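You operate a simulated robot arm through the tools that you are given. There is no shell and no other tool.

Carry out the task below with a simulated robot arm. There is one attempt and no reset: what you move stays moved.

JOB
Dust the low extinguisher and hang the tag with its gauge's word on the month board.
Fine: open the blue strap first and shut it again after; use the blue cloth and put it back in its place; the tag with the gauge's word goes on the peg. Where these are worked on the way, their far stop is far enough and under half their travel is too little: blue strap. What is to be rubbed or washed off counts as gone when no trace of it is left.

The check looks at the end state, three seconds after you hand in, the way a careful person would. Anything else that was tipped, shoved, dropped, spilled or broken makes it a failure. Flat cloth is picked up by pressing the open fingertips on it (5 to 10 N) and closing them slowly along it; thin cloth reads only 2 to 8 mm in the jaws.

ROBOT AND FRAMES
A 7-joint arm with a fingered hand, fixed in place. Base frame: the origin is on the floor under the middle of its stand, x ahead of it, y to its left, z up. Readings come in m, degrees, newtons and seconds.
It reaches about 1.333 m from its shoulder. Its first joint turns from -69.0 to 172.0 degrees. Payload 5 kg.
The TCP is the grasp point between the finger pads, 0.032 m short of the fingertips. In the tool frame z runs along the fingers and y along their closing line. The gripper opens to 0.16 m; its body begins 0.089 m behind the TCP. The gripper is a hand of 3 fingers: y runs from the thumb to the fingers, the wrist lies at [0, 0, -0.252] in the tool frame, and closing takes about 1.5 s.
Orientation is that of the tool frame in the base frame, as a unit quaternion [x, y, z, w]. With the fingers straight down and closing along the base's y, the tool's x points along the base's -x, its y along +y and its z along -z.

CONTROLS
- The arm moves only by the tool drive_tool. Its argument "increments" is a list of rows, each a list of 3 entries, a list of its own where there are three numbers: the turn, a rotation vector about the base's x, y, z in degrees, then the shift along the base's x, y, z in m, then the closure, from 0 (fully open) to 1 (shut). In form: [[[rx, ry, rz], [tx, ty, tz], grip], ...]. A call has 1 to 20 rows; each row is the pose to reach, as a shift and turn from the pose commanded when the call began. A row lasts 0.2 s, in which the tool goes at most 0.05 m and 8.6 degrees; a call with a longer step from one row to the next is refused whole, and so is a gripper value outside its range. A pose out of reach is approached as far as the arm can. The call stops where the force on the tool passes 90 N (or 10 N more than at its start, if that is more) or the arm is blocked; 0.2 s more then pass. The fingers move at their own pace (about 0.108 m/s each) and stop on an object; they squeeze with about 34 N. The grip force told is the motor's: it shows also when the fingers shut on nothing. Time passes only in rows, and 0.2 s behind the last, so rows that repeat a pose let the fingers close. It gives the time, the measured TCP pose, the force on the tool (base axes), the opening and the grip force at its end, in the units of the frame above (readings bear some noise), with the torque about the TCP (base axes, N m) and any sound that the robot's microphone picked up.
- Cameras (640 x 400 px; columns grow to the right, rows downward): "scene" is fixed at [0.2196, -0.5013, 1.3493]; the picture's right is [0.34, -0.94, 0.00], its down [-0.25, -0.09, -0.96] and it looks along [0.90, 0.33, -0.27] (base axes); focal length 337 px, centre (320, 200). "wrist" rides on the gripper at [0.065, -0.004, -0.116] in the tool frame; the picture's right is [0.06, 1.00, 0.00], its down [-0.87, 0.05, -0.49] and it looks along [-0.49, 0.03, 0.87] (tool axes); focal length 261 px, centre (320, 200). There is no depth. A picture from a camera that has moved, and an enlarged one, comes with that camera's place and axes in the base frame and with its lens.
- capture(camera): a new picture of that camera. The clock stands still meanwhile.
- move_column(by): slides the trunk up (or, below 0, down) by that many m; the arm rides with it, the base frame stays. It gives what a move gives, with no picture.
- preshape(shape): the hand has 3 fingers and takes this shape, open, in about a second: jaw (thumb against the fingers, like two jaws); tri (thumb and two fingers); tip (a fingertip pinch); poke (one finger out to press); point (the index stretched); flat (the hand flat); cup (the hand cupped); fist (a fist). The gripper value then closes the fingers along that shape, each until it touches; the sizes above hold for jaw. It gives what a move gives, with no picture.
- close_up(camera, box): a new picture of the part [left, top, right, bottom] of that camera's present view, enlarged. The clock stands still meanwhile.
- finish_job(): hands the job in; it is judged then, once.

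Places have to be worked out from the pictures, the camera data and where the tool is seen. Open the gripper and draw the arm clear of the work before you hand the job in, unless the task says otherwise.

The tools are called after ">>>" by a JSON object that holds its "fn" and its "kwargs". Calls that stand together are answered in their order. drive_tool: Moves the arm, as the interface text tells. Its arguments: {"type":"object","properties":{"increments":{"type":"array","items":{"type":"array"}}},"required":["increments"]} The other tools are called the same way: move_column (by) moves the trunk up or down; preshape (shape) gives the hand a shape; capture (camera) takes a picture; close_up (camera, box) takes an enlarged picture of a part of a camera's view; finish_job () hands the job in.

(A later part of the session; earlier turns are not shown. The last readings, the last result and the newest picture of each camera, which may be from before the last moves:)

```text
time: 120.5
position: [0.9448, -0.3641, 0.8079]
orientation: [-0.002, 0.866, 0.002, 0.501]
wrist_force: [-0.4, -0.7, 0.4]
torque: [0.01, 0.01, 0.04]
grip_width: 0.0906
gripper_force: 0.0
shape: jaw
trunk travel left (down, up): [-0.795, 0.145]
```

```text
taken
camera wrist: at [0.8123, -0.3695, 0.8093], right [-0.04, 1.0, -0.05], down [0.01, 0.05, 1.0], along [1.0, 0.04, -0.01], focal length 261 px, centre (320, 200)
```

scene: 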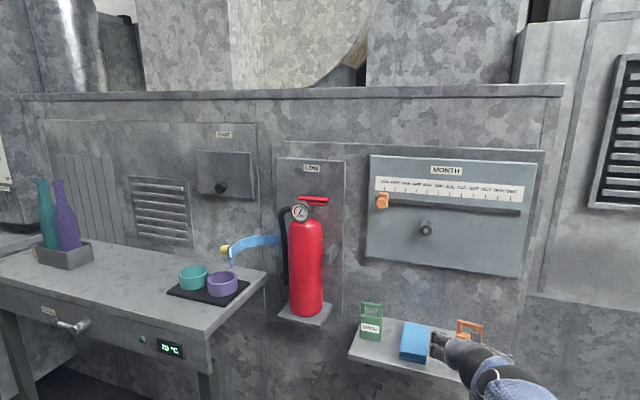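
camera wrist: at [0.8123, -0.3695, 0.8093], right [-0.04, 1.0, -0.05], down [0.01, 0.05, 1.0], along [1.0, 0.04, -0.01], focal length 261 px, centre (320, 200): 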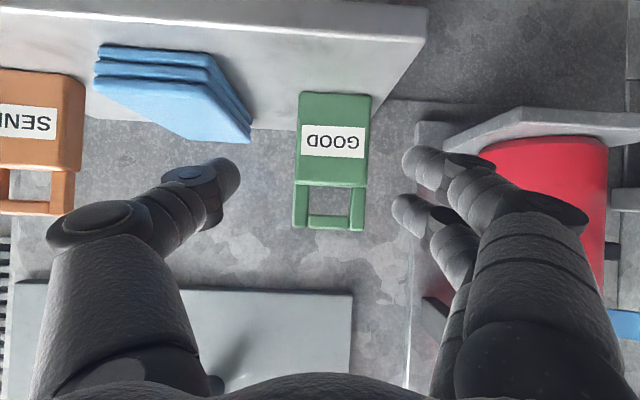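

GOOD is upright at y -0.378…-0.317 (centre -0.348), with its front at x≈1.032. I line up and slide the open jaws around its body.

>>> {"fn": "drive_tool", "kwargs": {"increments": [[[0, 0, 0], [0.01, 0.016, -0.008], 0.43], [[0, 0, 0], [0.03, 0.016, -0.018], 0.43], [[0, 0, 0], [0.05, 0.016, -0.03], 0.43], [[0, 0, 0], [0.075, 0.016, -0.042], 0.43], [[0, 0, 0], [0.093, 0.016, -0.053], 0.43], [[0, 0, 0], [0.093, 0.016, -0.053], 0.43]]}}

>>> {"fn": "capture", "kwargs": {"camera": "wrist"}}

```text
time: 121.9
position: [1.04, -0.3483, 0.7545]
orientation: [-0.002, 0.866, 0.002, 0.499]
wrist_force: [0.5, 0.3, 0.7]
torque: [0.0, 0.01, 0.0]
grip_width: 0.0907
gripper_force: 0.0
shape: jaw
trunk travel left (down, up): [-0.795, 0.145]
```

```text
taken
camera wrist: at [0.905, -0.3522, 0.7557], right [-0.04, 1.0, -0.05], down [0.01, 0.05, 1.0], along [1.0, 0.04, -0.01], focal length 261 px, centre (320, 200)
```

wrist: 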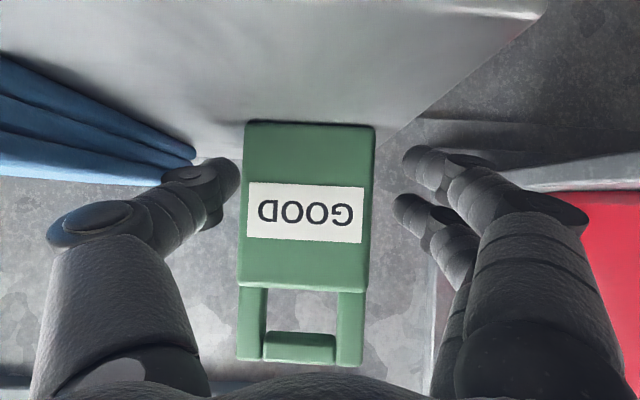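

The tag is between the jaws. I close slowly to grip it by its sides.

>>> {"fn": "drive_tool", "kwargs": {"increments": [[[0, 0, 0], [0, -0.003, 0], 0.47], [[0, 0, 0], [0, -0.003, 0], 0.51], [[0, 0, 0], [0, -0.003, 0], 0.55], [[0, 0, 0], [0, -0.003, 0], 0.58], [[0, 0, 0], [0, -0.003, 0], 0.61], [[0, 0, 0], [0, -0.003, 0], 0.65], [[0, 0, 0], [0, -0.003, 0], 0.7], [[0, 0, 0], [0, -0.003, 0], 0.75], [[0, 0, 0], [0, -0.003, 0], 0.75]]}}

>>> {"fn": "capture", "kwargs": {"camera": "wrist"}}

```text
time: 123.9
position: [1.0395, -0.3494, 0.7542]
orientation: [-0.002, 0.866, 0.003, 0.5]
wrist_force: [-2.2, 4.4, 2.5]
torque: [0.22, 0.04, 0.16]
grip_width: 0.0432
gripper_force: 0.0
shape: jaw
trunk travel left (down, up): [-0.795, 0.145]
```

```text
taken
camera wrist: at [0.9049, -0.3543, 0.7558], right [-0.04, 1.0, -0.05], down [0.01, 0.05, 1.0], along [1.0, 0.04, -0.01], focal length 261 px, centre (320, 200)
```

wrist: 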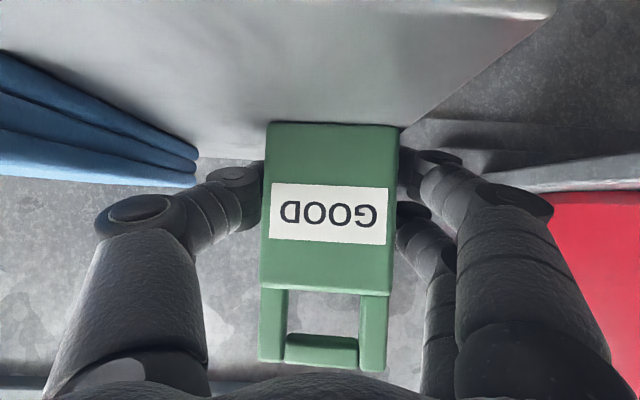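

The jaws read 43 mm with no squeeze yet; the fingertips are probably curling slightly behind the tag. I close further in small steps to get a firm hold and watch the force.

>>> {"fn": "drive_tool", "kwargs": {"increments": [[[0, 0, 0], [0, 0, 0], 0.78], [[0, 0, 0], [0, 0, 0], 0.81], [[0, 0, 0], [0, 0, 0], 0.84], [[0, 0, 0], [0, 0, 0], 0.84]]}}

>>> {"fn": "capture", "kwargs": {"camera": "wrist"}}

>>> {"fn": "close_up", "kwargs": {"camera": "scene", "box": [330, 280, 450, 370]}}

```text
time: 124.9
position: [1.0386, -0.346, 0.754]
orientation: [-0.004, 0.866, 0.004, 0.5]
wrist_force: [-5.8, 21.4, 2.6]
torque: [0.68, 0.27, 0.55]
grip_width: 0.019
gripper_force: 34.1
shape: jaw
trunk travel left (down, up): [-0.795, 0.145]
```

```text
taken
camera wrist: at [0.9048, -0.3516, 0.7561], right [-0.04, 1.0, -0.05], down [0.01, 0.05, 1.0], along [1.0, 0.04, -0.01], focal length 261 px, centre (320, 200)
```

wrist: 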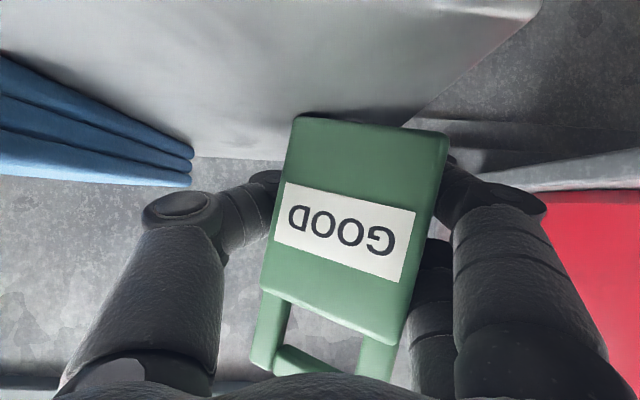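

```text
4.44 times, centred on (390, 325) of scene
camera zoom: at [0.2196, -0.5013, 1.3493], right [0.34, -0.94, 0.0], down [-0.25, -0.09, -0.96], along [0.9, 0.33, -0.27], focal length 1497 px, centre (9, -356)
```

zoom: 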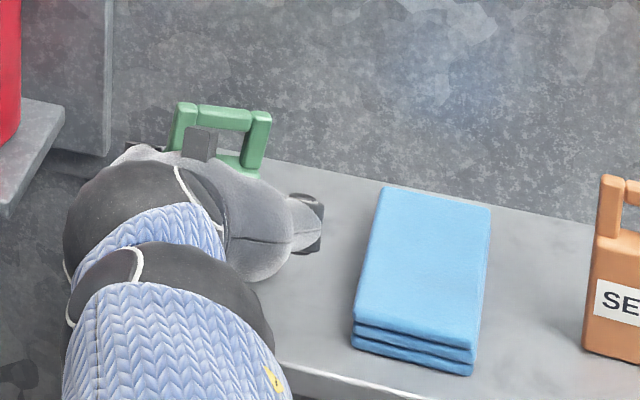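

The tag is being twisted by the curling fingers, which is not a good grip. I reopen slowly so it settles upright.

>>> {"fn": "drive_tool", "kwargs": {"increments": [[[0, 0, 0], [0, 0, 0], 0.8], [[0, 0, 0], [0, 0, 0], 0.76], [[0, 0, 0], [0, 0, 0], 0.72], [[0, 0, 0], [0, 0, 0], 0.68], [[0, 0, 0], [0, 0, 0], 0.64], [[0, 0, 0], [0, 0, 0], 0.6], [[0, 0, 0], [0, 0, 0], 0.55], [[0, 0, 0], [0, 0, 0], 0.5], [[0, 0, 0], [0, 0, 0], 0.45]]}}

>>> {"fn": "capture", "kwargs": {"camera": "wrist"}}

>>> {"fn": "close_up", "kwargs": {"camera": "scene", "box": [330, 280, 450, 370]}}

```text
time: 126.9
position: [1.0384, -0.3506, 0.7537]
orientation: [-0.002, 0.866, 0.003, 0.501]
wrist_force: [-0.7, -0.3, 0.2]
torque: [-0.02, -0.04, 0.0]
grip_width: 0.0874
gripper_force: 0.1
shape: jaw
trunk travel left (down, up): [-0.795, 0.145]
```

```text
taken
camera wrist: at [0.905, -0.355, 0.7555], right [-0.04, 1.0, -0.05], down [0.01, 0.05, 1.0], along [1.0, 0.04, -0.01], focal length 261 px, centre (320, 200)
```

wrist: 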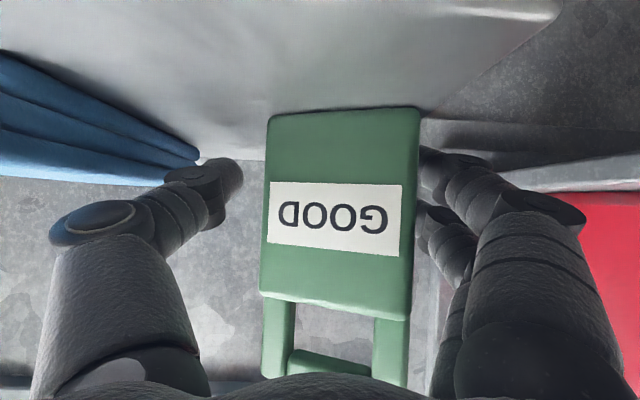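

```text
4.44 times, centred on (390, 325) of scene
camera zoom: at [0.2196, -0.5013, 1.3493], right [0.34, -0.94, 0.0], down [-0.25, -0.09, -0.96], along [0.9, 0.33, -0.27], focal length 1497 px, centre (9, -356)
```

zoom: 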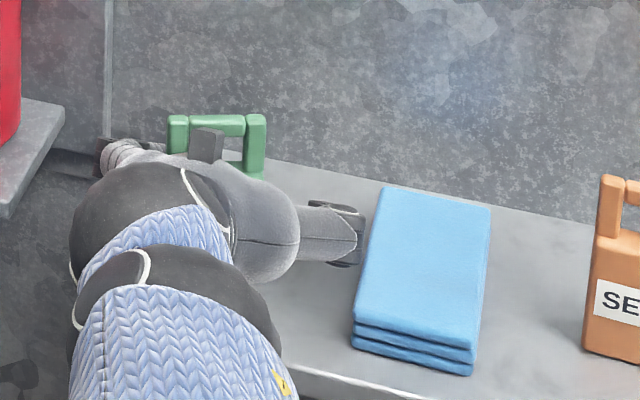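

The tag settled upright again, but it has come about 2 cm toward me with a slight yaw. I back off so that the tag sits nearer my fingertips, where the pads grip squarely.

>>> {"fn": "drive_tool", "kwargs": {"increments": [[[0, 0, 0], [-0.012, 0.003, 0.006], 0.43], [[0, 0, 0], [-0.025, 0.006, 0.012], 0.43], [[0, 0, 0], [-0.04, 0.008, 0.018], 0.43], [[0, 0, 0], [-0.06, 0.008, 0.028], 0.43], [[0, 0, 0], [-0.085, 0.008, 0.04], 0.43], [[0, 0, 0], [-0.085, 0.008, 0.04], 0.43]]}}

>>> {"fn": "capture", "kwargs": {"camera": "wrist"}}

>>> {"fn": "close_up", "kwargs": {"camera": "scene", "box": [330, 280, 450, 370]}}

```text
time: 128.3
position: [0.9536, -0.3416, 0.7938]
orientation: [-0.002, 0.866, 0.003, 0.5]
wrist_force: [-0.1, -0.6, -0.3]
torque: [0.0, 0.01, -0.02]
grip_width: 0.0905
gripper_force: 0.1
shape: jaw
trunk travel left (down, up): [-0.795, 0.145]
```

```text
taken
camera wrist: at [0.8206, -0.346, 0.7958], right [-0.04, 1.0, -0.05], down [0.01, 0.05, 1.0], along [1.0, 0.04, -0.01], focal length 261 px, centre (320, 200)
```

wrist: 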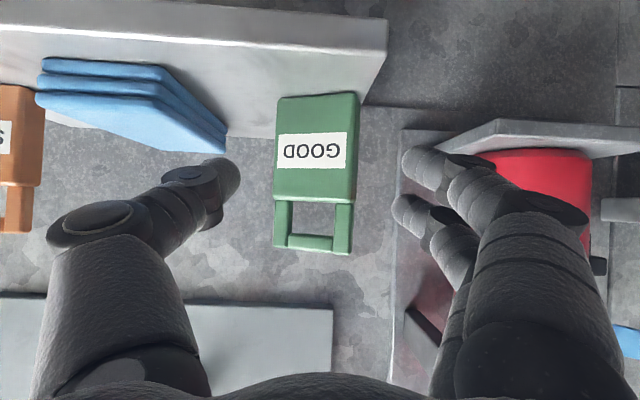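

```text
4.44 times, centred on (390, 325) of scene
camera zoom: at [0.2196, -0.5013, 1.3493], right [0.34, -0.94, 0.0], down [-0.25, -0.09, -0.96], along [0.9, 0.33, -0.27], focal length 1497 px, centre (9, -356)
```

zoom: 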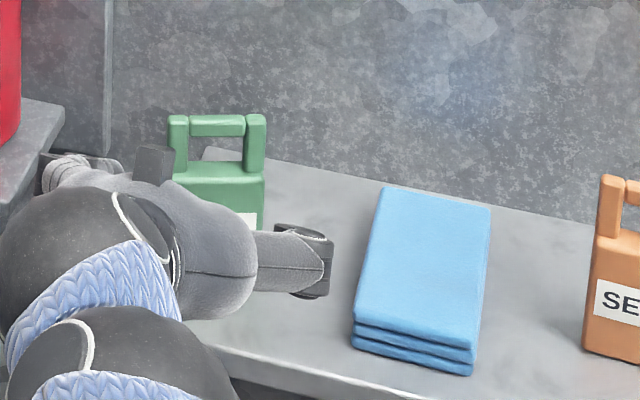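

The tag's front centre is now about (1.011, -0.341), yawed ~+8.7°, right at the shelf's left end. I match the yaw and go in less deep, so the tag lies near the fingertips, then close gently.

>>> {"fn": "drive_tool", "kwargs": {"increments": [[[0, 0, 4], [0.01, 0, -0.006], 0.43], [[0, 0, 8], [0.025, 0, -0.014], 0.43], [[0, 0, 8], [0.04, 0, -0.023], 0.43], [[0, 0, 8], [0.053, 0, -0.031], 0.43], [[0, 0, 8], [0.053, 0, -0.031], 0.43]]}}

>>> {"fn": "capture", "kwargs": {"camera": "wrist"}}

```text
time: 129.5
position: [1.0048, -0.3421, 0.7637]
orientation: [-0.062, 0.864, 0.037, 0.498]
wrist_force: [-0.1, -0.3, 0.7]
torque: [-0.04, 0.01, 0.0]
grip_width: 0.0906
gripper_force: 0.1
shape: jaw
trunk travel left (down, up): [-0.795, 0.145]
```

```text
taken
camera wrist: at [0.8745, -0.3655, 0.7652], right [-0.17, 0.98, -0.05], down [0.0, 0.05, 1.0], along [0.98, 0.17, -0.01], focal length 261 px, centre (320, 200)
```

wrist: 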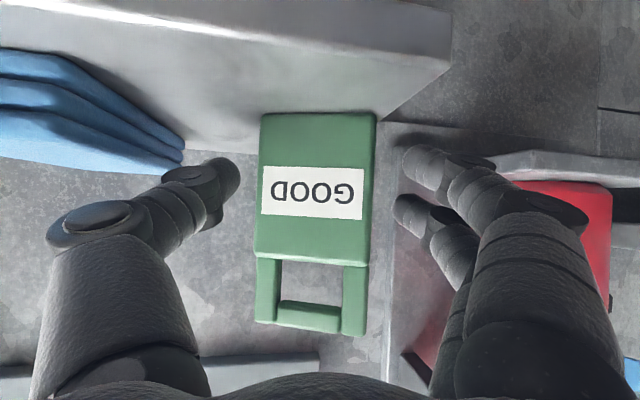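

Well aligned now. I close in small steps and watch the reading.

>>> {"fn": "drive_tool", "kwargs": {"increments": [[[0, 0, 0], [0, 0, 0], 0.48], [[0, 0, 0], [0, 0, 0], 0.52], [[0, 0, 0], [0, 0, 0], 0.56], [[0, 0, 0], [0, 0, 0], 0.59], [[0, 0, 0], [0, 0, 0], 0.62], [[0, 0, 0], [0, 0, 0], 0.65], [[0, 0, 0], [0, 0, 0], 0.68], [[0, 0, 0], [0, 0, 0], 0.68]]}}

>>> {"fn": "capture", "kwargs": {"camera": "wrist"}}

```text
time: 131.3
position: [1.0063, -0.3429, 0.764]
orientation: [-0.063, 0.864, 0.038, 0.499]
wrist_force: [0.3, 0.4, 0.0]
torque: [0.0, 0.03, 0.01]
grip_width: 0.0026
gripper_force: 33.6
shape: jaw
trunk travel left (down, up): [-0.795, 0.145]
```

```text
taken
camera wrist: at [0.8747, -0.3653, 0.7652], right [-0.17, 0.98, -0.05], down [0.0, 0.05, 1.0], along [0.98, 0.17, -0.01], focal length 261 px, centre (320, 200)
```

wrist: 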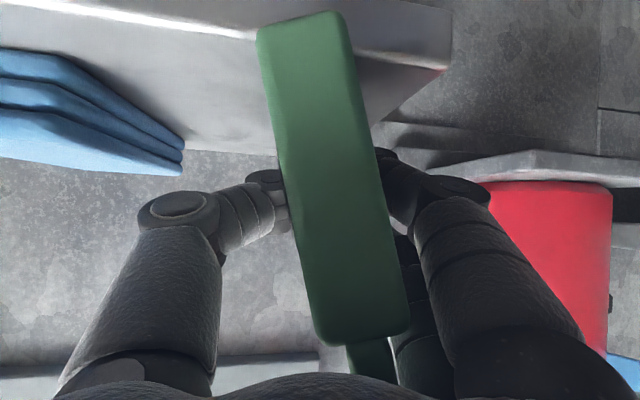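

The tag swivelled and is now edge-on inside the hand. Before doing anything else I look closely at where it is.

>>> {"fn": "close_up", "kwargs": {"camera": "scene", "box": [320, 270, 440, 380]}}

>>> {"fn": "close_up", "kwargs": {"camera": "wrist", "box": [200, 0, 460, 400]}}

```text
3.64 times, centred on (380, 325) of scene
camera zoom: at [0.2196, -0.5013, 1.3493], right [0.34, -0.94, 0.0], down [-0.25, -0.09, -0.96], along [0.9, 0.33, -0.27], focal length 1225 px, centre (102, -254)
```

zoom: 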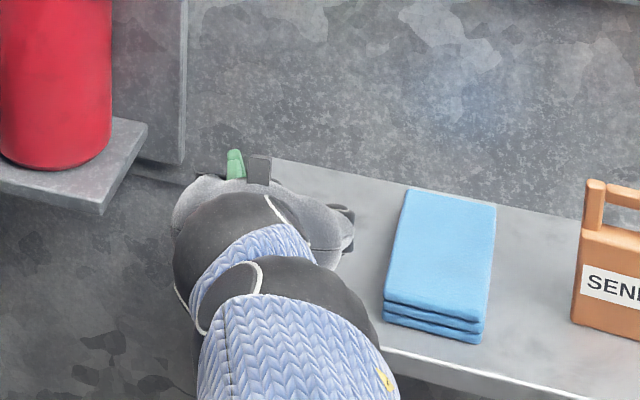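

```text
1.00 times, centred on (330, 200) of wrist (not enlarged: the box is as wide or as high as the picture)
camera zoom: at [0.8747, -0.3653, 0.7652], right [-0.17, 0.98, -0.05], down [0.0, 0.05, 1.0], along [0.98, 0.17, -0.01], focal length 261 px, centre (310, 200)
```

zoom: 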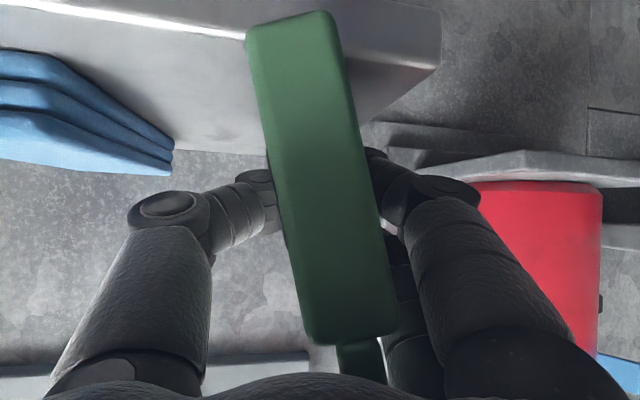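

The tag appears to be standing edge-on between thumb and fingers near the shelf's front-left corner, so opening here could topple it. I test whether it is actually held by lifting a few millimetres.

>>> {"fn": "drive_tool", "kwargs": {"increments": [[[0, 0, 0], [0, 0, 0.003], 0.8], [[0, 0, 0], [0, 0, 0.007], 0.9], [[0, 0, 0], [0, 0, 0.012], 0.9], [[0, 0, 0], [0, 0, 0.012], 0.9]]}}

>>> {"fn": "capture", "kwargs": {"camera": "wrist"}}

>>> {"fn": "close_up", "kwargs": {"camera": "scene", "box": [320, 270, 440, 380]}}

```text
time: 132.3
position: [1.0062, -0.3421, 0.7759]
orientation: [-0.062, 0.864, 0.038, 0.498]
wrist_force: [-0.5, 0.0, 0.0]
torque: [0.01, 0.01, 0.0]
grip_width: 0.0156
gripper_force: 0.0
shape: jaw
trunk travel left (down, up): [-0.795, 0.145]
```

```text
taken
camera wrist: at [0.8748, -0.3646, 0.7767], right [-0.18, 0.98, -0.05], down [0.0, 0.05, 1.0], along [0.98, 0.17, -0.01], focal length 261 px, centre (320, 200)
```

wrist: 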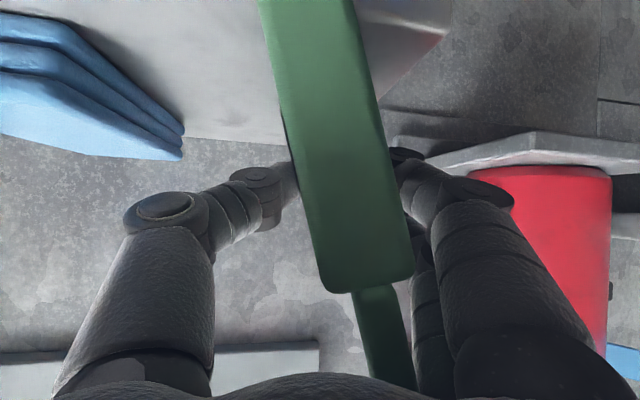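

```text
3.64 times, centred on (380, 325) of scene
camera zoom: at [0.2196, -0.5013, 1.3493], right [0.34, -0.94, 0.0], down [-0.25, -0.09, -0.96], along [0.9, 0.33, -0.27], focal length 1225 px, centre (102, -254)
```

zoom: 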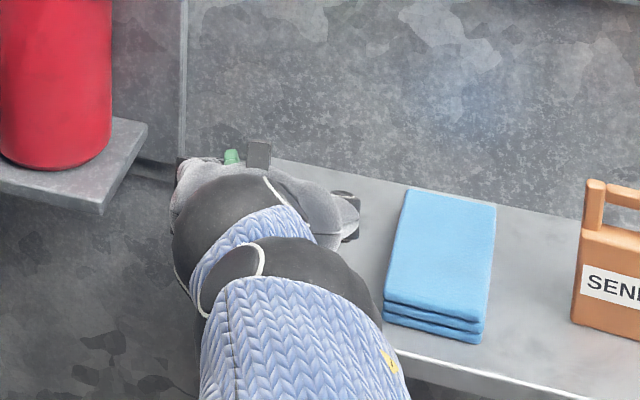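

The tag isn't gripped; it stands on the shelf turned edge-on, leaning about 11° toward +y against my fingers. I nudge the hand slowly toward -y to bring it back upright before releasing.

>>> {"fn": "drive_tool", "kwargs": {"increments": [[[0, 0, 0], [0, -0.003, 0], 0.9], [[0, 0, 0], [0, -0.006, 0], 0.9], [[0, 0, 0], [0, -0.009, 0], 0.9], [[0, 0, 0], [0, -0.009, 0], 0.9]]}}

>>> {"fn": "capture", "kwargs": {"camera": "wrist"}}

```text
time: 133.3
position: [1.0071, -0.349, 0.7748]
orientation: [-0.062, 0.863, 0.037, 0.5]
wrist_force: [0.6, -1.0, -0.3]
torque: [0.03, 0.01, 0.0]
grip_width: 0.0159
gripper_force: 0.1
shape: jaw
trunk travel left (down, up): [-0.795, 0.145]
```

```text
taken
camera wrist: at [0.8757, -0.3741, 0.7766], right [-0.17, 0.98, -0.05], down [0.0, 0.05, 1.0], along [0.98, 0.17, -0.01], focal length 261 px, centre (320, 200)
```

wrist: 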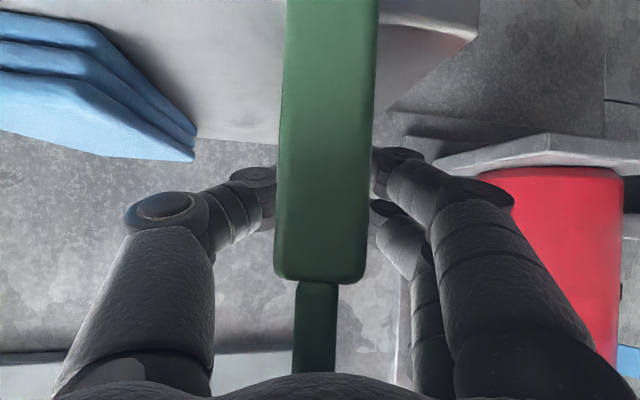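

The tag now looks upright. I open the fingers slowly so it stands free between them.

>>> {"fn": "drive_tool", "kwargs": {"increments": [[[0, 0, 0], [0, 0, 0], 0.86], [[0, 0, 0], [0, 0, 0], 0.82], [[0, 0, 0], [0, 0, 0], 0.78], [[0, 0, 0], [0, 0, 0], 0.72], [[0, 0, 0], [0, 0, 0], 0.66], [[0, 0, 0], [0, 0, 0], 0.6], [[0, 0, 0], [0, 0, 0], 0.55], [[0, 0, 0], [0, 0, 0], 0.55]]}}

>>> {"fn": "capture", "kwargs": {"camera": "wrist"}}

```text
time: 135.1
position: [1.0075, -0.351, 0.7755]
orientation: [-0.063, 0.863, 0.037, 0.5]
wrist_force: [0.8, -0.4, 0.4]
torque: [0.01, 0.0, 0.01]
grip_width: 0.0713
gripper_force: 0.0
shape: jaw
trunk travel left (down, up): [-0.795, 0.145]
```

```text
taken
camera wrist: at [0.8757, -0.3739, 0.7765], right [-0.17, 0.98, -0.05], down [0.0, 0.05, 1.0], along [0.98, 0.17, -0.01], focal length 261 px, centre (320, 200)
```

wrist: 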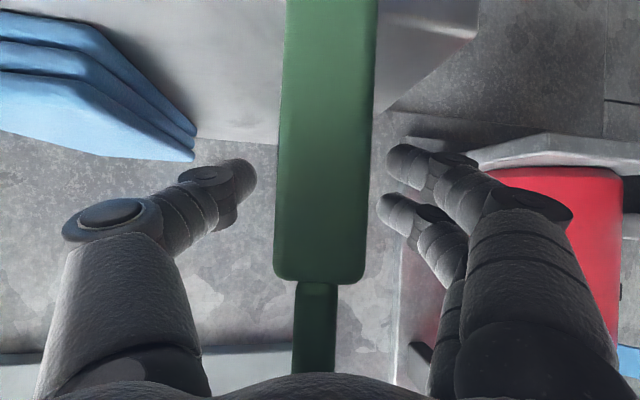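

The tag stands free and upright between the open fingers. I withdraw straight back along the finger direction, leaving it standing.

>>> {"fn": "drive_tool", "kwargs": {"increments": [[[0, 0, 0], [-0.012, -0.0015, 0.006], 0.5], [[0, 0, 0], [-0.03, -0.004, 0.016], 0.5], [[0, 0, 0], [-0.055, -0.008, 0.03], 0.5], [[0, 0, 0], [-0.085, -0.012, 0.048], 0.5], [[0, 0, 0], [-0.12, -0.016, 0.068], 0.5], [[0, 0, 0], [-0.15, -0.016, 0.09], 0.5]]}}

>>> {"fn": "capture", "kwargs": {"camera": "wrist"}}

>>> {"fn": "capture", "kwargs": {"camera": "scene"}}

```text
time: 136.5
position: [0.8544, -0.3673, 0.8652]
orientation: [-0.062, 0.864, 0.037, 0.498]
wrist_force: [0.2, 0.0, -0.8]
torque: [-0.02, -0.02, -0.01]
grip_width: 0.0794
gripper_force: 0.1
shape: jaw
trunk travel left (down, up): [-0.795, 0.145]
```

```text
taken
camera wrist: at [0.7233, -0.3897, 0.8666], right [-0.18, 0.98, -0.05], down [0.0, 0.05, 1.0], along [0.98, 0.18, -0.01], focal length 261 px, centre (320, 200)
```

wrist: 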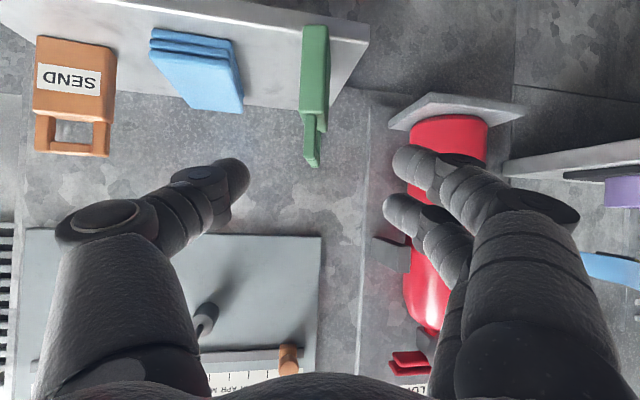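

```text
taken
```

scene: 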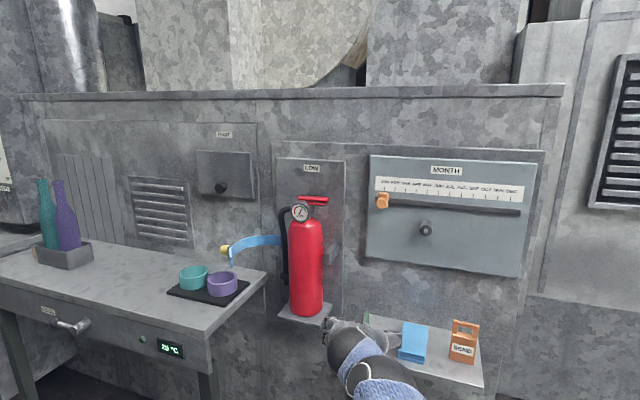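

The tag stands edge-on at about (0.972, -0.348), safely on the shelf. I now switch to a downward-pointing hand in free space, so I can grip the tag from above with the fingers lying along its faces.

>>> {"fn": "drive_tool", "kwargs": {"increments": [[[-1, 7, 0], [0.0, 0.005, 0.03], 0.5], [[-2, 14, 0], [0.0, 0.01, 0.055], 0.5], [[-3, 21, 0], [0.005, 0.012, 0.07], 0.5], [[-4, 28, 0], [0.01, 0.014, 0.08], 0.5], [[-5, 35, 0], [0.015, 0.015, 0.085], 0.5], [[-6, 42, 0], [0.02, 0.015, 0.085], 0.5], [[-7, 49, 0], [0.025, 0.015, 0.085], 0.5], [[-7.6, 54.5, 0], [0.03, 0.015, 0.085], 0.5], [[-7.6, 54.5, 0], [0.03, 0.015, 0.085], 0.5]]}}

>>> {"fn": "capture", "kwargs": {"camera": "wrist"}}

>>> {"fn": "capture", "kwargs": {"camera": "scene"}}

```text
time: 138.5
position: [0.8874, -0.3512, 0.9502]
orientation: [-0.07, 0.997, 0.007, 0.044]
wrist_force: [0.5, -0.4, 1.0]
torque: [0.02, -0.02, 0.0]
grip_width: 0.0797
gripper_force: 0.0
shape: jaw
trunk travel left (down, up): [-0.795, 0.145]
```

```text
taken
camera wrist: at [0.8123, -0.367, 1.06], right [-0.2, 0.98, 0.0], down [0.81, 0.16, 0.57], along [0.55, 0.12, -0.82], focal length 261 px, centre (320, 200)
```

wrist: 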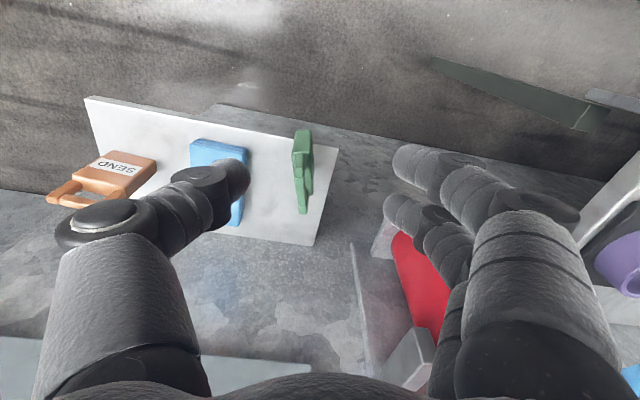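

```text
taken
```

scene: 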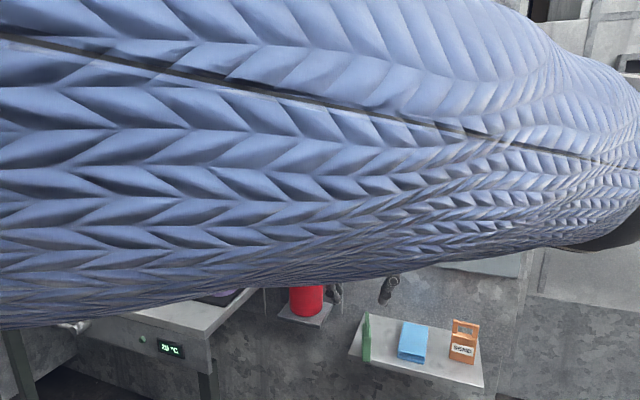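

The pointing-down pose works here. I zoom in on the tag from above to get its exact place and direction.

>>> {"fn": "close_up", "kwargs": {"camera": "wrist", "box": [240, 110, 368, 240]}}

>>> {"fn": "close_up", "kwargs": {"camera": "scene", "box": [340, 290, 420, 370]}}

```text
3.08 times, centred on (304, 175) of wrist
camera zoom: at [0.8123, -0.367, 1.06], right [-0.2, 0.98, 0.0], down [0.81, 0.16, 0.57], along [0.55, 0.12, -0.82], focal length 802 px, centre (369, 277)
```

zoom: 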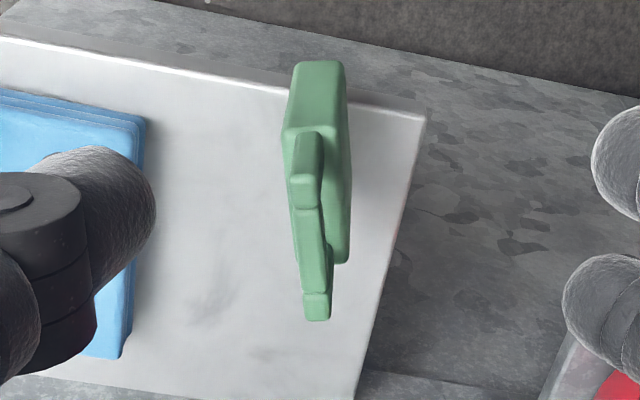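

```text
5.00 times, centred on (380, 330) of scene
camera zoom: at [0.2196, -0.5013, 1.3493], right [0.34, -0.94, 0.0], down [-0.25, -0.09, -0.96], along [0.9, 0.33, -0.27], focal length 1684 px, centre (20, -450)
```

zoom: 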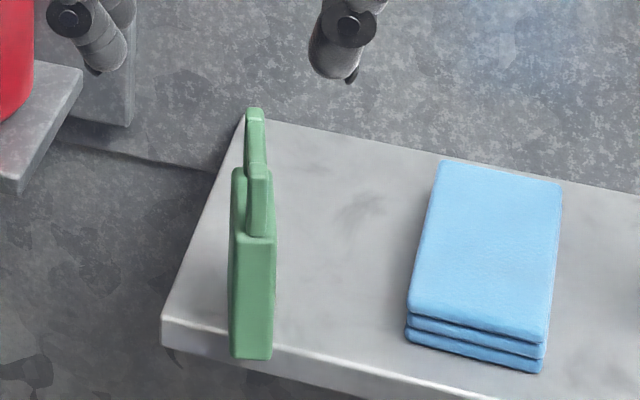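

From above, the tag's plane runs about 14° from +x with its centre near (0.960, -0.355), slightly overhanging the shelf's front edge, so I'll be gentle. I match yaw 14° and hover directly over it.

>>> {"fn": "drive_tool", "kwargs": {"increments": [[[0, 0, 3], [0.02, -0.002, -0.005], 0.5], [[0, 0, 6], [0.045, -0.004, -0.015], 0.5], [[0, 0, 6], [0.065, -0.005, -0.03], 0.5], [[0, 0, 6], [0.073, -0.005, -0.045], 0.5], [[0, 0, 6], [0.073, -0.005, -0.045], 0.5]]}}

>>> {"fn": "capture", "kwargs": {"camera": "wrist"}}

>>> {"fn": "close_up", "kwargs": {"camera": "scene", "box": [330, 260, 430, 370]}}

```text
time: 139.7
position: [0.9595, -0.3571, 0.9059]
orientation: [-0.121, 0.992, 0.009, 0.044]
wrist_force: [0.7, 0.1, 0.2]
torque: [-0.02, -0.03, 0.0]
grip_width: 0.0795
gripper_force: 0.0
shape: jaw
trunk travel left (down, up): [-0.795, 0.145]
```

```text
taken
camera wrist: at [0.8867, -0.3794, 1.0153], right [-0.3, 0.95, 0.0], down [0.79, 0.25, 0.57], along [0.54, 0.17, -0.82], focal length 261 px, centre (320, 200)
```

wrist: 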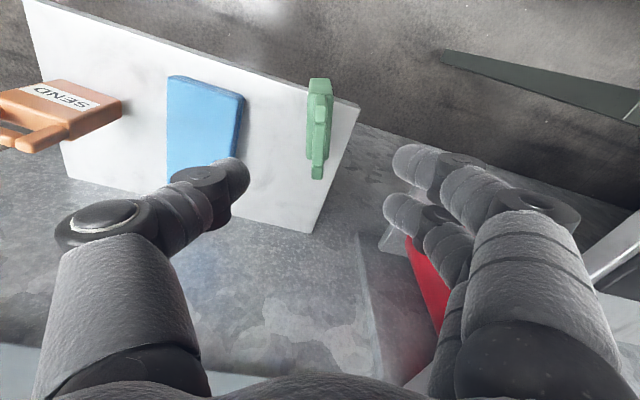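

```text
3.64 times, centred on (380, 315) of scene
camera zoom: at [0.2196, -0.5013, 1.3493], right [0.34, -0.94, 0.0], down [-0.25, -0.09, -0.96], along [0.9, 0.33, -0.27], focal length 1225 px, centre (102, -218)
```

zoom: 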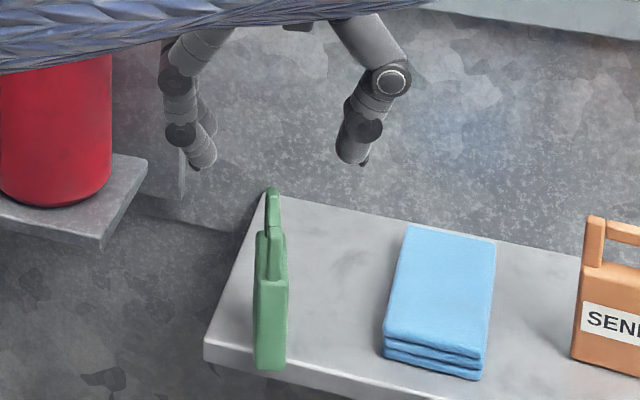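

Aligned: the tag is vertical in the image and midway between thumb and fingers. I descend straight down around it.

>>> {"fn": "drive_tool", "kwargs": {"increments": [[[0, 0, 0], [0.003, 0.001, -0.03], 0.5], [[0, 0, 0], [0.003, 0.001, -0.06], 0.5], [[0, 0, 0], [0.003, 0.001, -0.085], 0.5], [[0, 0, 0], [0.003, 0.001, -0.105], 0.5], [[0, 0, 0], [0.003, 0.001, -0.105], 0.5]]}}

>>> {"fn": "capture", "kwargs": {"camera": "wrist"}}

>>> {"fn": "close_up", "kwargs": {"camera": "scene", "box": [330, 260, 430, 370]}}

```text
time: 140.9
position: [0.9604, -0.3556, 0.8001]
orientation: [-0.122, 0.992, 0.009, 0.043]
wrist_force: [-0.8, -0.4, 0.3]
torque: [0.04, 0.03, -0.04]
grip_width: 0.0796
gripper_force: 0.1
shape: jaw
trunk travel left (down, up): [-0.795, 0.145]
```

```text
taken
camera wrist: at [0.8884, -0.3784, 0.91], right [-0.3, 0.95, 0.0], down [0.79, 0.25, 0.57], along [0.54, 0.17, -0.82], focal length 261 px, centre (320, 200)
```

wrist: 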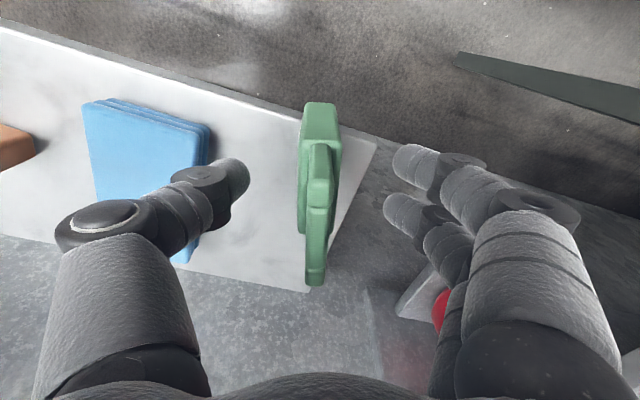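

```text
3.64 times, centred on (380, 315) of scene
camera zoom: at [0.2196, -0.5013, 1.3493], right [0.34, -0.94, 0.0], down [-0.25, -0.09, -0.96], along [0.9, 0.33, -0.27], focal length 1225 px, centre (102, -218)
```

zoom: 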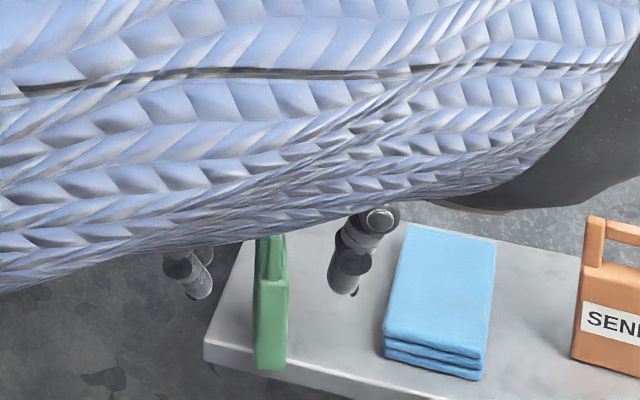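

Still centred. I descend the last 3 cm and check once more.

>>> {"fn": "drive_tool", "kwargs": {"increments": [[[0, 0, 0], [0, 0, -0.012], 0.5], [[0, 0, 0], [0, 0, -0.024], 0.5], [[0, 0, 0], [0, 0, -0.034], 0.5], [[0, 0, 0], [0, 0, -0.034], 0.55]]}}

>>> {"fn": "capture", "kwargs": {"camera": "wrist"}}

```text
time: 141.9
position: [0.9621, -0.3541, 0.7663]
orientation: [-0.122, 0.992, 0.009, 0.043]
wrist_force: [0.3, -0.5, 1.2]
torque: [0.01, 0.02, -0.01]
grip_width: 0.0725
gripper_force: 0.0
shape: jaw
trunk travel left (down, up): [-0.795, 0.145]
```

```text
taken
camera wrist: at [0.8898, -0.3793, 0.8753], right [-0.3, 0.95, 0.0], down [0.79, 0.25, 0.57], along [0.54, 0.17, -0.82], focal length 261 px, centre (320, 200)
```

wrist: 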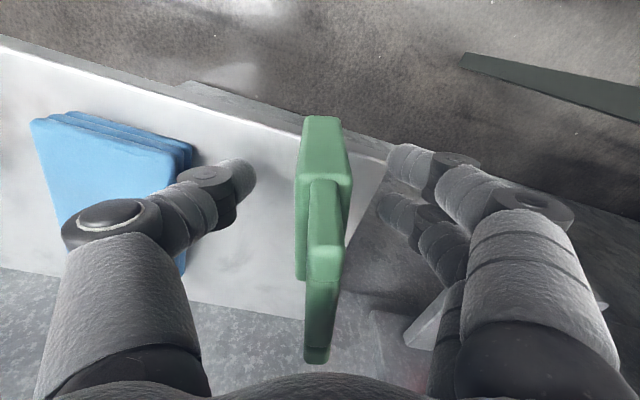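

Centred between thumb and fingers. I close slowly onto its faces.

>>> {"fn": "drive_tool", "kwargs": {"increments": [[[0, 0, 0], [0, 0, 0], 0.6], [[0, 0, 0], [0, 0, 0], 0.65], [[0, 0, 0], [0, 0, 0], 0.7], [[0, 0, 0], [0, 0, 0], 0.74], [[0, 0, 0], [0, 0, 0], 0.78], [[0, 0, 0], [0, 0, 0], 0.82], [[0, 0, 0], [0, 0, 0], 0.85], [[0, 0, 0], [0, 0, 0], 0.88], [[0, 0, 0], [0, 0, 0], 0.92], [[0, 0, 0], [0, 0, 0], 0.92]]}}

>>> {"fn": "capture", "kwargs": {"camera": "wrist"}}

>>> {"fn": "close_up", "kwargs": {"camera": "scene", "box": [330, 260, 430, 370]}}

```text
time: 144.1
position: [0.9619, -0.3562, 0.7657]
orientation: [-0.121, 0.992, 0.009, 0.043]
wrist_force: [0.3, 0.4, -0.1]
torque: [0.01, -0.01, -0.01]
grip_width: 0.0167
gripper_force: 34.1
shape: jaw
trunk travel left (down, up): [-0.795, 0.145]
```

```text
taken
camera wrist: at [0.8898, -0.3794, 0.8752], right [-0.3, 0.95, 0.0], down [0.79, 0.25, 0.57], along [0.54, 0.17, -0.82], focal length 261 px, centre (320, 200)
```

wrist: 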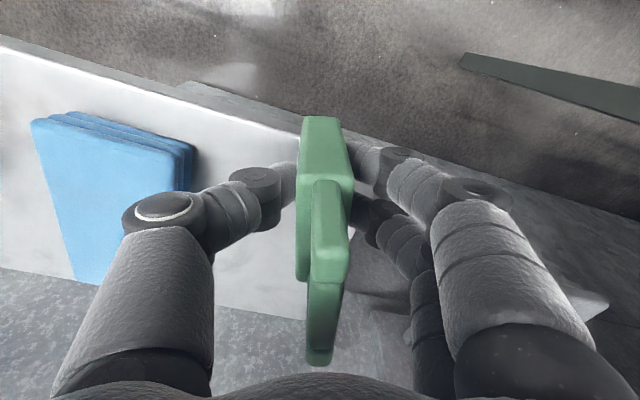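

```text
3.64 times, centred on (380, 315) of scene
camera zoom: at [0.2196, -0.5013, 1.3493], right [0.34, -0.94, 0.0], down [-0.25, -0.09, -0.96], along [0.9, 0.33, -0.27], focal length 1225 px, centre (102, -218)
```

zoom: 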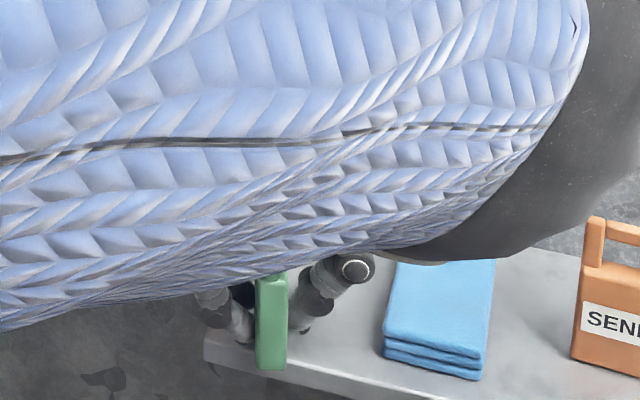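

Gripped by its faces (16.7 mm, 34 N) without disturbing it. I lift and check that it stays put in the hand.

>>> {"fn": "drive_tool", "kwargs": {"increments": [[[0, 0, 0], [0, 0, 0.01], 0.95], [[0, 0, 0], [0, 0, 0.025], 0.95], [[0, 0, 0], [0, 0, 0.05], 0.95], [[0, 0, 0], [-0.01, 0, 0.08], 0.95], [[0, 0, 0], [-0.02, 0, 0.11], 0.95], [[0, 0, 0], [-0.03, 0, 0.14], 0.95]]}}

>>> {"fn": "capture", "kwargs": {"camera": "wrist"}}

```text
time: 145.5
position: [0.9316, -0.3555, 0.9063]
orientation: [-0.122, 0.992, 0.009, 0.043]
wrist_force: [-1.1, -0.4, -0.3]
torque: [0.02, 0.01, -0.02]
grip_width: 0.0165
gripper_force: 34.5
shape: jaw
trunk travel left (down, up): [-0.795, 0.145]
```

```text
taken
camera wrist: at [0.8585, -0.3779, 1.0159], right [-0.3, 0.95, 0.0], down [0.79, 0.25, 0.57], along [0.54, 0.17, -0.82], focal length 261 px, centre (320, 200)
```

wrist: 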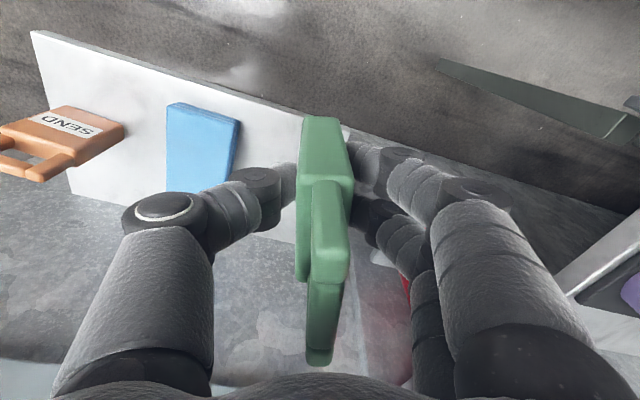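

The tag is firmly held. I check with the scene camera which side its label faces before turning it.

>>> {"fn": "capture", "kwargs": {"camera": "scene"}}

>>> {"fn": "close_up", "kwargs": {"camera": "wrist", "box": [260, 100, 400, 380]}}

```text
taken
```

scene: 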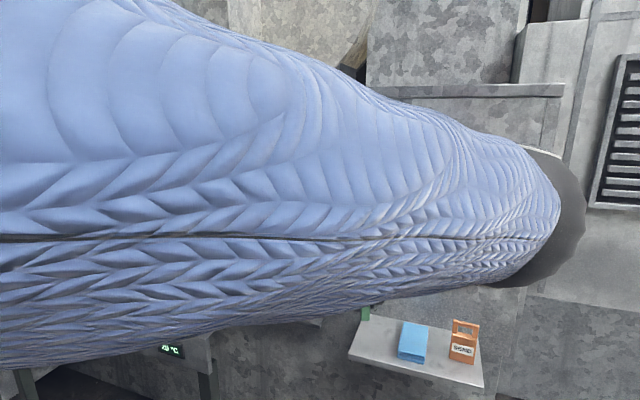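

```text
1.43 times, centred on (330, 240) of wrist
camera zoom: at [0.8585, -0.3779, 1.0159], right [-0.3, 0.95, 0.0], down [0.79, 0.25, 0.57], along [0.54, 0.17, -0.82], focal length 372 px, centre (306, 143)
```

zoom: 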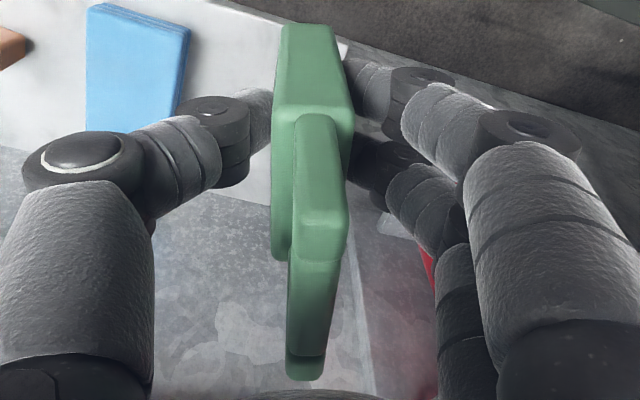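

The arm hides it at the moment. I rotate the hand in place by +41° (to yaw 55°, known to be reachable) and look again.

>>> {"fn": "drive_tool", "kwargs": {"increments": [[[0, 0, 7], [-0.005, 0, 0], 0.95], [[0, 0, 14], [-0.01, 0, 0], 0.95], [[0, 0, 21], [-0.015, 0, 0], 0.95], [[0, 0, 28], [-0.02, 0, 0], 0.95], [[0, 0, 35], [-0.025, 0, 0], 0.95], [[0, 0, 41], [-0.03, 0, 0], 0.95]]}}

>>> {"fn": "capture", "kwargs": {"camera": "scene"}}

>>> {"fn": "capture", "kwargs": {"camera": "wrist"}}

```text
time: 146.9
position: [0.9025, -0.3563, 0.9057]
orientation: [-0.462, 0.886, 0.024, 0.037]
wrist_force: [-0.3, -0.7, 0.1]
torque: [-0.04, -0.02, 0.01]
grip_width: 0.0167
gripper_force: 34.0
shape: jaw
trunk travel left (down, up): [-0.795, 0.145]
```

```text
taken
```

scene: 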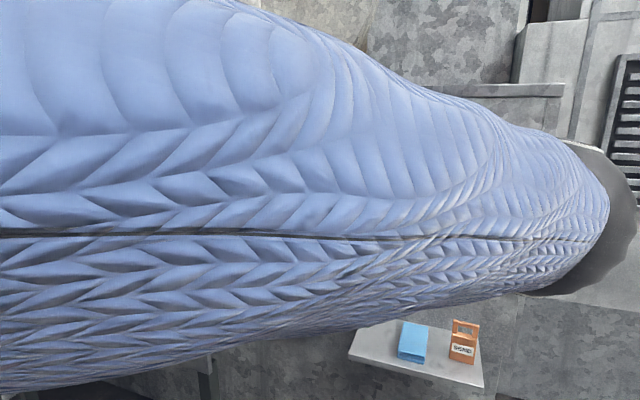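

```text
taken
camera wrist: at [0.8624, -0.4208, 1.0151], right [-0.85, 0.52, 0.0], down [0.43, 0.7, 0.57], along [0.29, 0.48, -0.82], focal length 261 px, centre (320, 200)
```

wrist: 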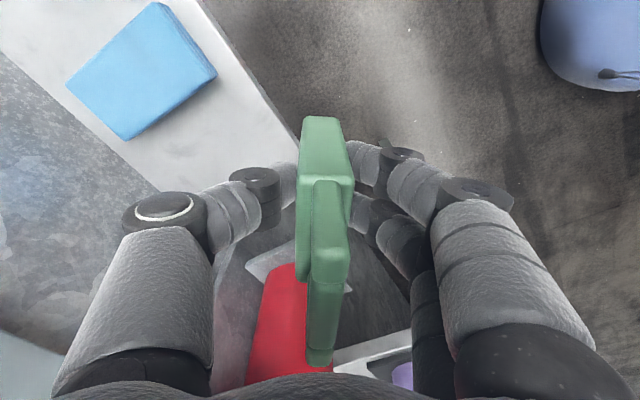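

The arm blocks the view at this height. I move the hand lower and forward over the shelf corner, where the scene camera can see under the arm, to see whether the face turned toward it carries the label.

>>> {"fn": "drive_tool", "kwargs": {"increments": [[[0, 0, 0], [0.02, 0, -0.03], 0.95], [[0, 0, 0], [0.04, 0, -0.06], 0.95], [[0, 0, 0], [0.06, 0, -0.085], 0.95], [[0, 0, 0], [0.065, 0, -0.1], 0.95]]}}

>>> {"fn": "close_up", "kwargs": {"camera": "scene", "box": [320, 270, 440, 380]}}

```text
time: 147.9
position: [0.9684, -0.3556, 0.8043]
orientation: [-0.46, 0.887, 0.023, 0.037]
wrist_force: [1.1, 0.7, -1.0]
torque: [0.03, 0.01, 0.01]
grip_width: 0.0164
gripper_force: 34.1
shape: jaw
trunk travel left (down, up): [-0.795, 0.145]
```

```text
3.64 times, centred on (380, 325) of scene
camera zoom: at [0.2196, -0.5013, 1.3493], right [0.34, -0.94, 0.0], down [-0.25, -0.09, -0.96], along [0.9, 0.33, -0.27], focal length 1225 px, centre (102, -254)
```

zoom: 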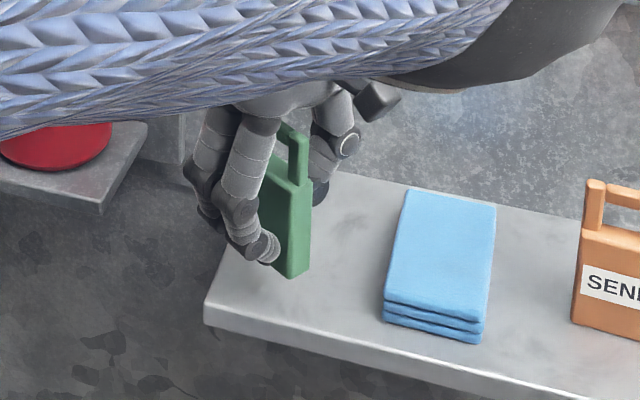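

The face toward the camera is plain, so the label is on the thumb side. To hang it label-forward I need to turn it the other way, so I rise and rotate back through yaw 0 toward about -45°.

>>> {"fn": "drive_tool", "kwargs": {"increments": [[[0, 0, 0], [-0.01, 0, 0.04], 0.95], [[0, 0, -6], [-0.03, 0, 0.08], 0.95], [[0, 0, -13], [-0.05, 0, 0.1], 0.95], [[0, 0, -20], [-0.06, 0, 0.11], 0.95], [[0, 0, -27], [-0.06, 0, 0.11], 0.95], [[0, 0, -34], [-0.06, 0, 0.11], 0.95], [[0, 0, -41], [-0.06, 0, 0.11], 0.95], [[0, 0, -48], [-0.06, 0, 0.11], 0.95], [[0, 0, -55], [-0.06, 0, 0.11], 0.95], [[0, 0, -62], [-0.06, 0, 0.11], 0.95], [[0, 0, -69], [-0.06, 0, 0.11], 0.95], [[0, 0, -76], [-0.06, 0, 0.11], 0.95], [[0, 0, -83], [-0.06, 0, 0.11], 0.95], [[0, 0, -90], [-0.06, 0, 0.11], 0.95], [[0, 0, -97], [-0.06, 0, 0.11], 0.95], [[0, 0, -102], [-0.06, 0, 0.11], 0.95]]}}

>>> {"fn": "capture", "kwargs": {"camera": "wrist"}}

>>> {"fn": "capture", "kwargs": {"camera": "scene"}}

```text
time: 151.3
position: [0.9079, -0.356, 0.9146]
orientation: [0.399, 0.916, -0.014, 0.041]
wrist_force: [-0.7, -0.6, -0.2]
torque: [-0.02, 0.0, 0.0]
grip_width: 0.0166
gripper_force: 34.2
shape: jaw
trunk travel left (down, up): [-0.795, 0.145]
```

```text
taken
camera wrist: at [0.8526, -0.3048, 1.025], right [0.69, 0.73, 0.0], down [0.6, -0.57, 0.57], along [0.41, -0.39, -0.82], focal length 261 px, centre (320, 200)
```

wrist: 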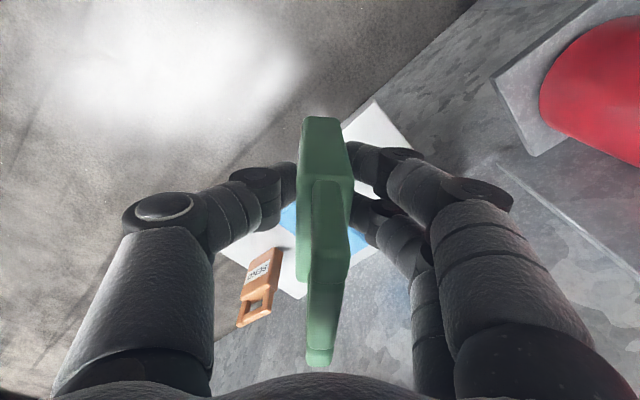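

```text
taken
```

scene: 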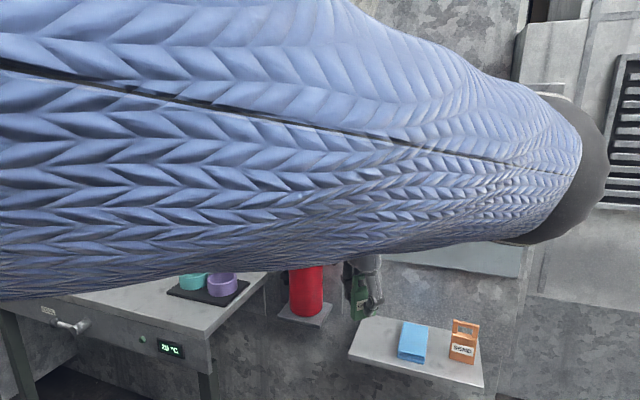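

Yaw -47° is fine with no limit reached. I zoom to check the label and continue turning toward -90°.

>>> {"fn": "close_up", "kwargs": {"camera": "scene", "box": [320, 240, 420, 330]}}

>>> {"fn": "drive_tool", "kwargs": {"increments": [[[0, 0, -7], [0, 0, 0], 0.95], [[0, 0, -14], [0, 0, 0], 0.95], [[0, 0, -21], [0, 0, 0], 0.95], [[0, 0, -28], [0, 0, 0], 0.95], [[0, 0, -35], [0, 0, 0], 0.95], [[0, 0, -42], [0, 0, 0], 0.95], [[0, 0, -42], [0, 0, 0], 0.95]]}}

>>> {"fn": "capture", "kwargs": {"camera": "wrist"}}

>>> {"fn": "close_up", "kwargs": {"camera": "scene", "box": [320, 240, 420, 330]}}

```text
4.44 times, centred on (370, 285) of scene
camera zoom: at [0.2196, -0.5013, 1.3493], right [0.34, -0.94, 0.0], down [-0.25, -0.09, -0.96], along [0.9, 0.33, -0.27], focal length 1497 px, centre (98, -178)
```

zoom: 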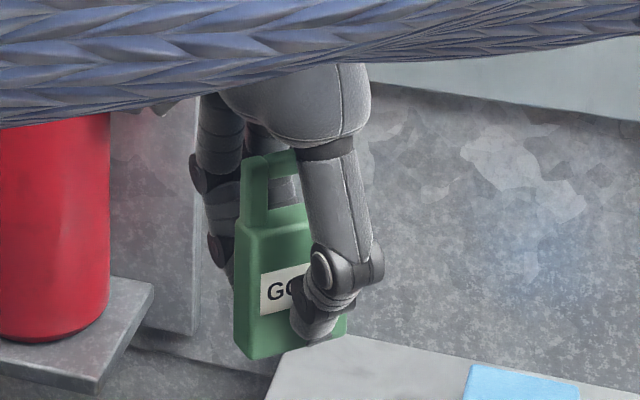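

```text
time: 152.9
position: [0.9086, -0.3558, 0.916]
orientation: [0.701, 0.712, -0.028, 0.034]
wrist_force: [0.5, -0.2, -1.5]
torque: [0.01, -0.01, -0.04]
grip_width: 0.0169
gripper_force: 33.7
shape: jaw
trunk travel left (down, up): [-0.795, 0.145]
```

```text
taken
camera wrist: at [0.9007, -0.2811, 1.0255], right [1.0, 0.08, 0.0], down [0.06, -0.82, 0.57], along [0.05, -0.56, -0.82], focal length 261 px, centre (320, 200)
```

wrist: 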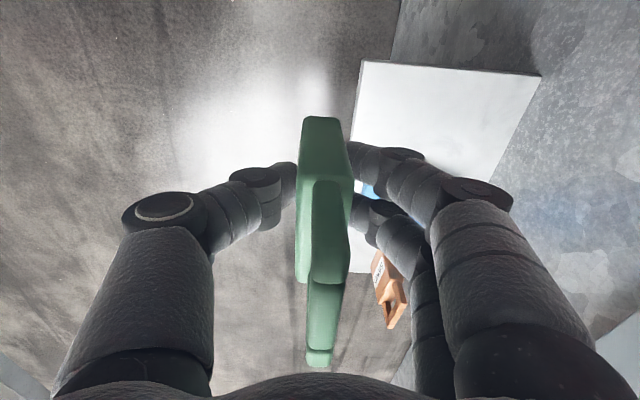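

```text
4.44 times, centred on (370, 285) of scene
camera zoom: at [0.2196, -0.5013, 1.3493], right [0.34, -0.94, 0.0], down [-0.25, -0.09, -0.96], along [0.9, 0.33, -0.27], focal length 1497 px, centre (98, -178)
```

zoom: 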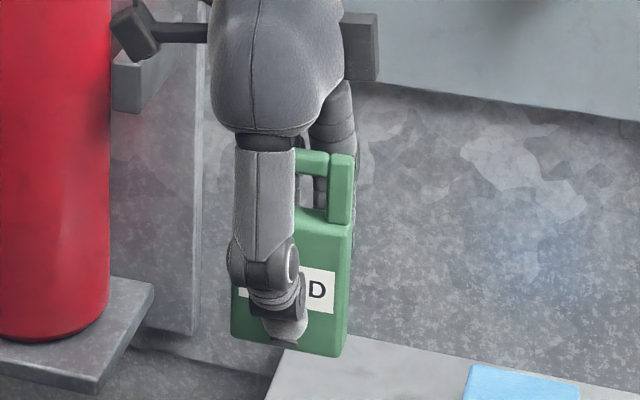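

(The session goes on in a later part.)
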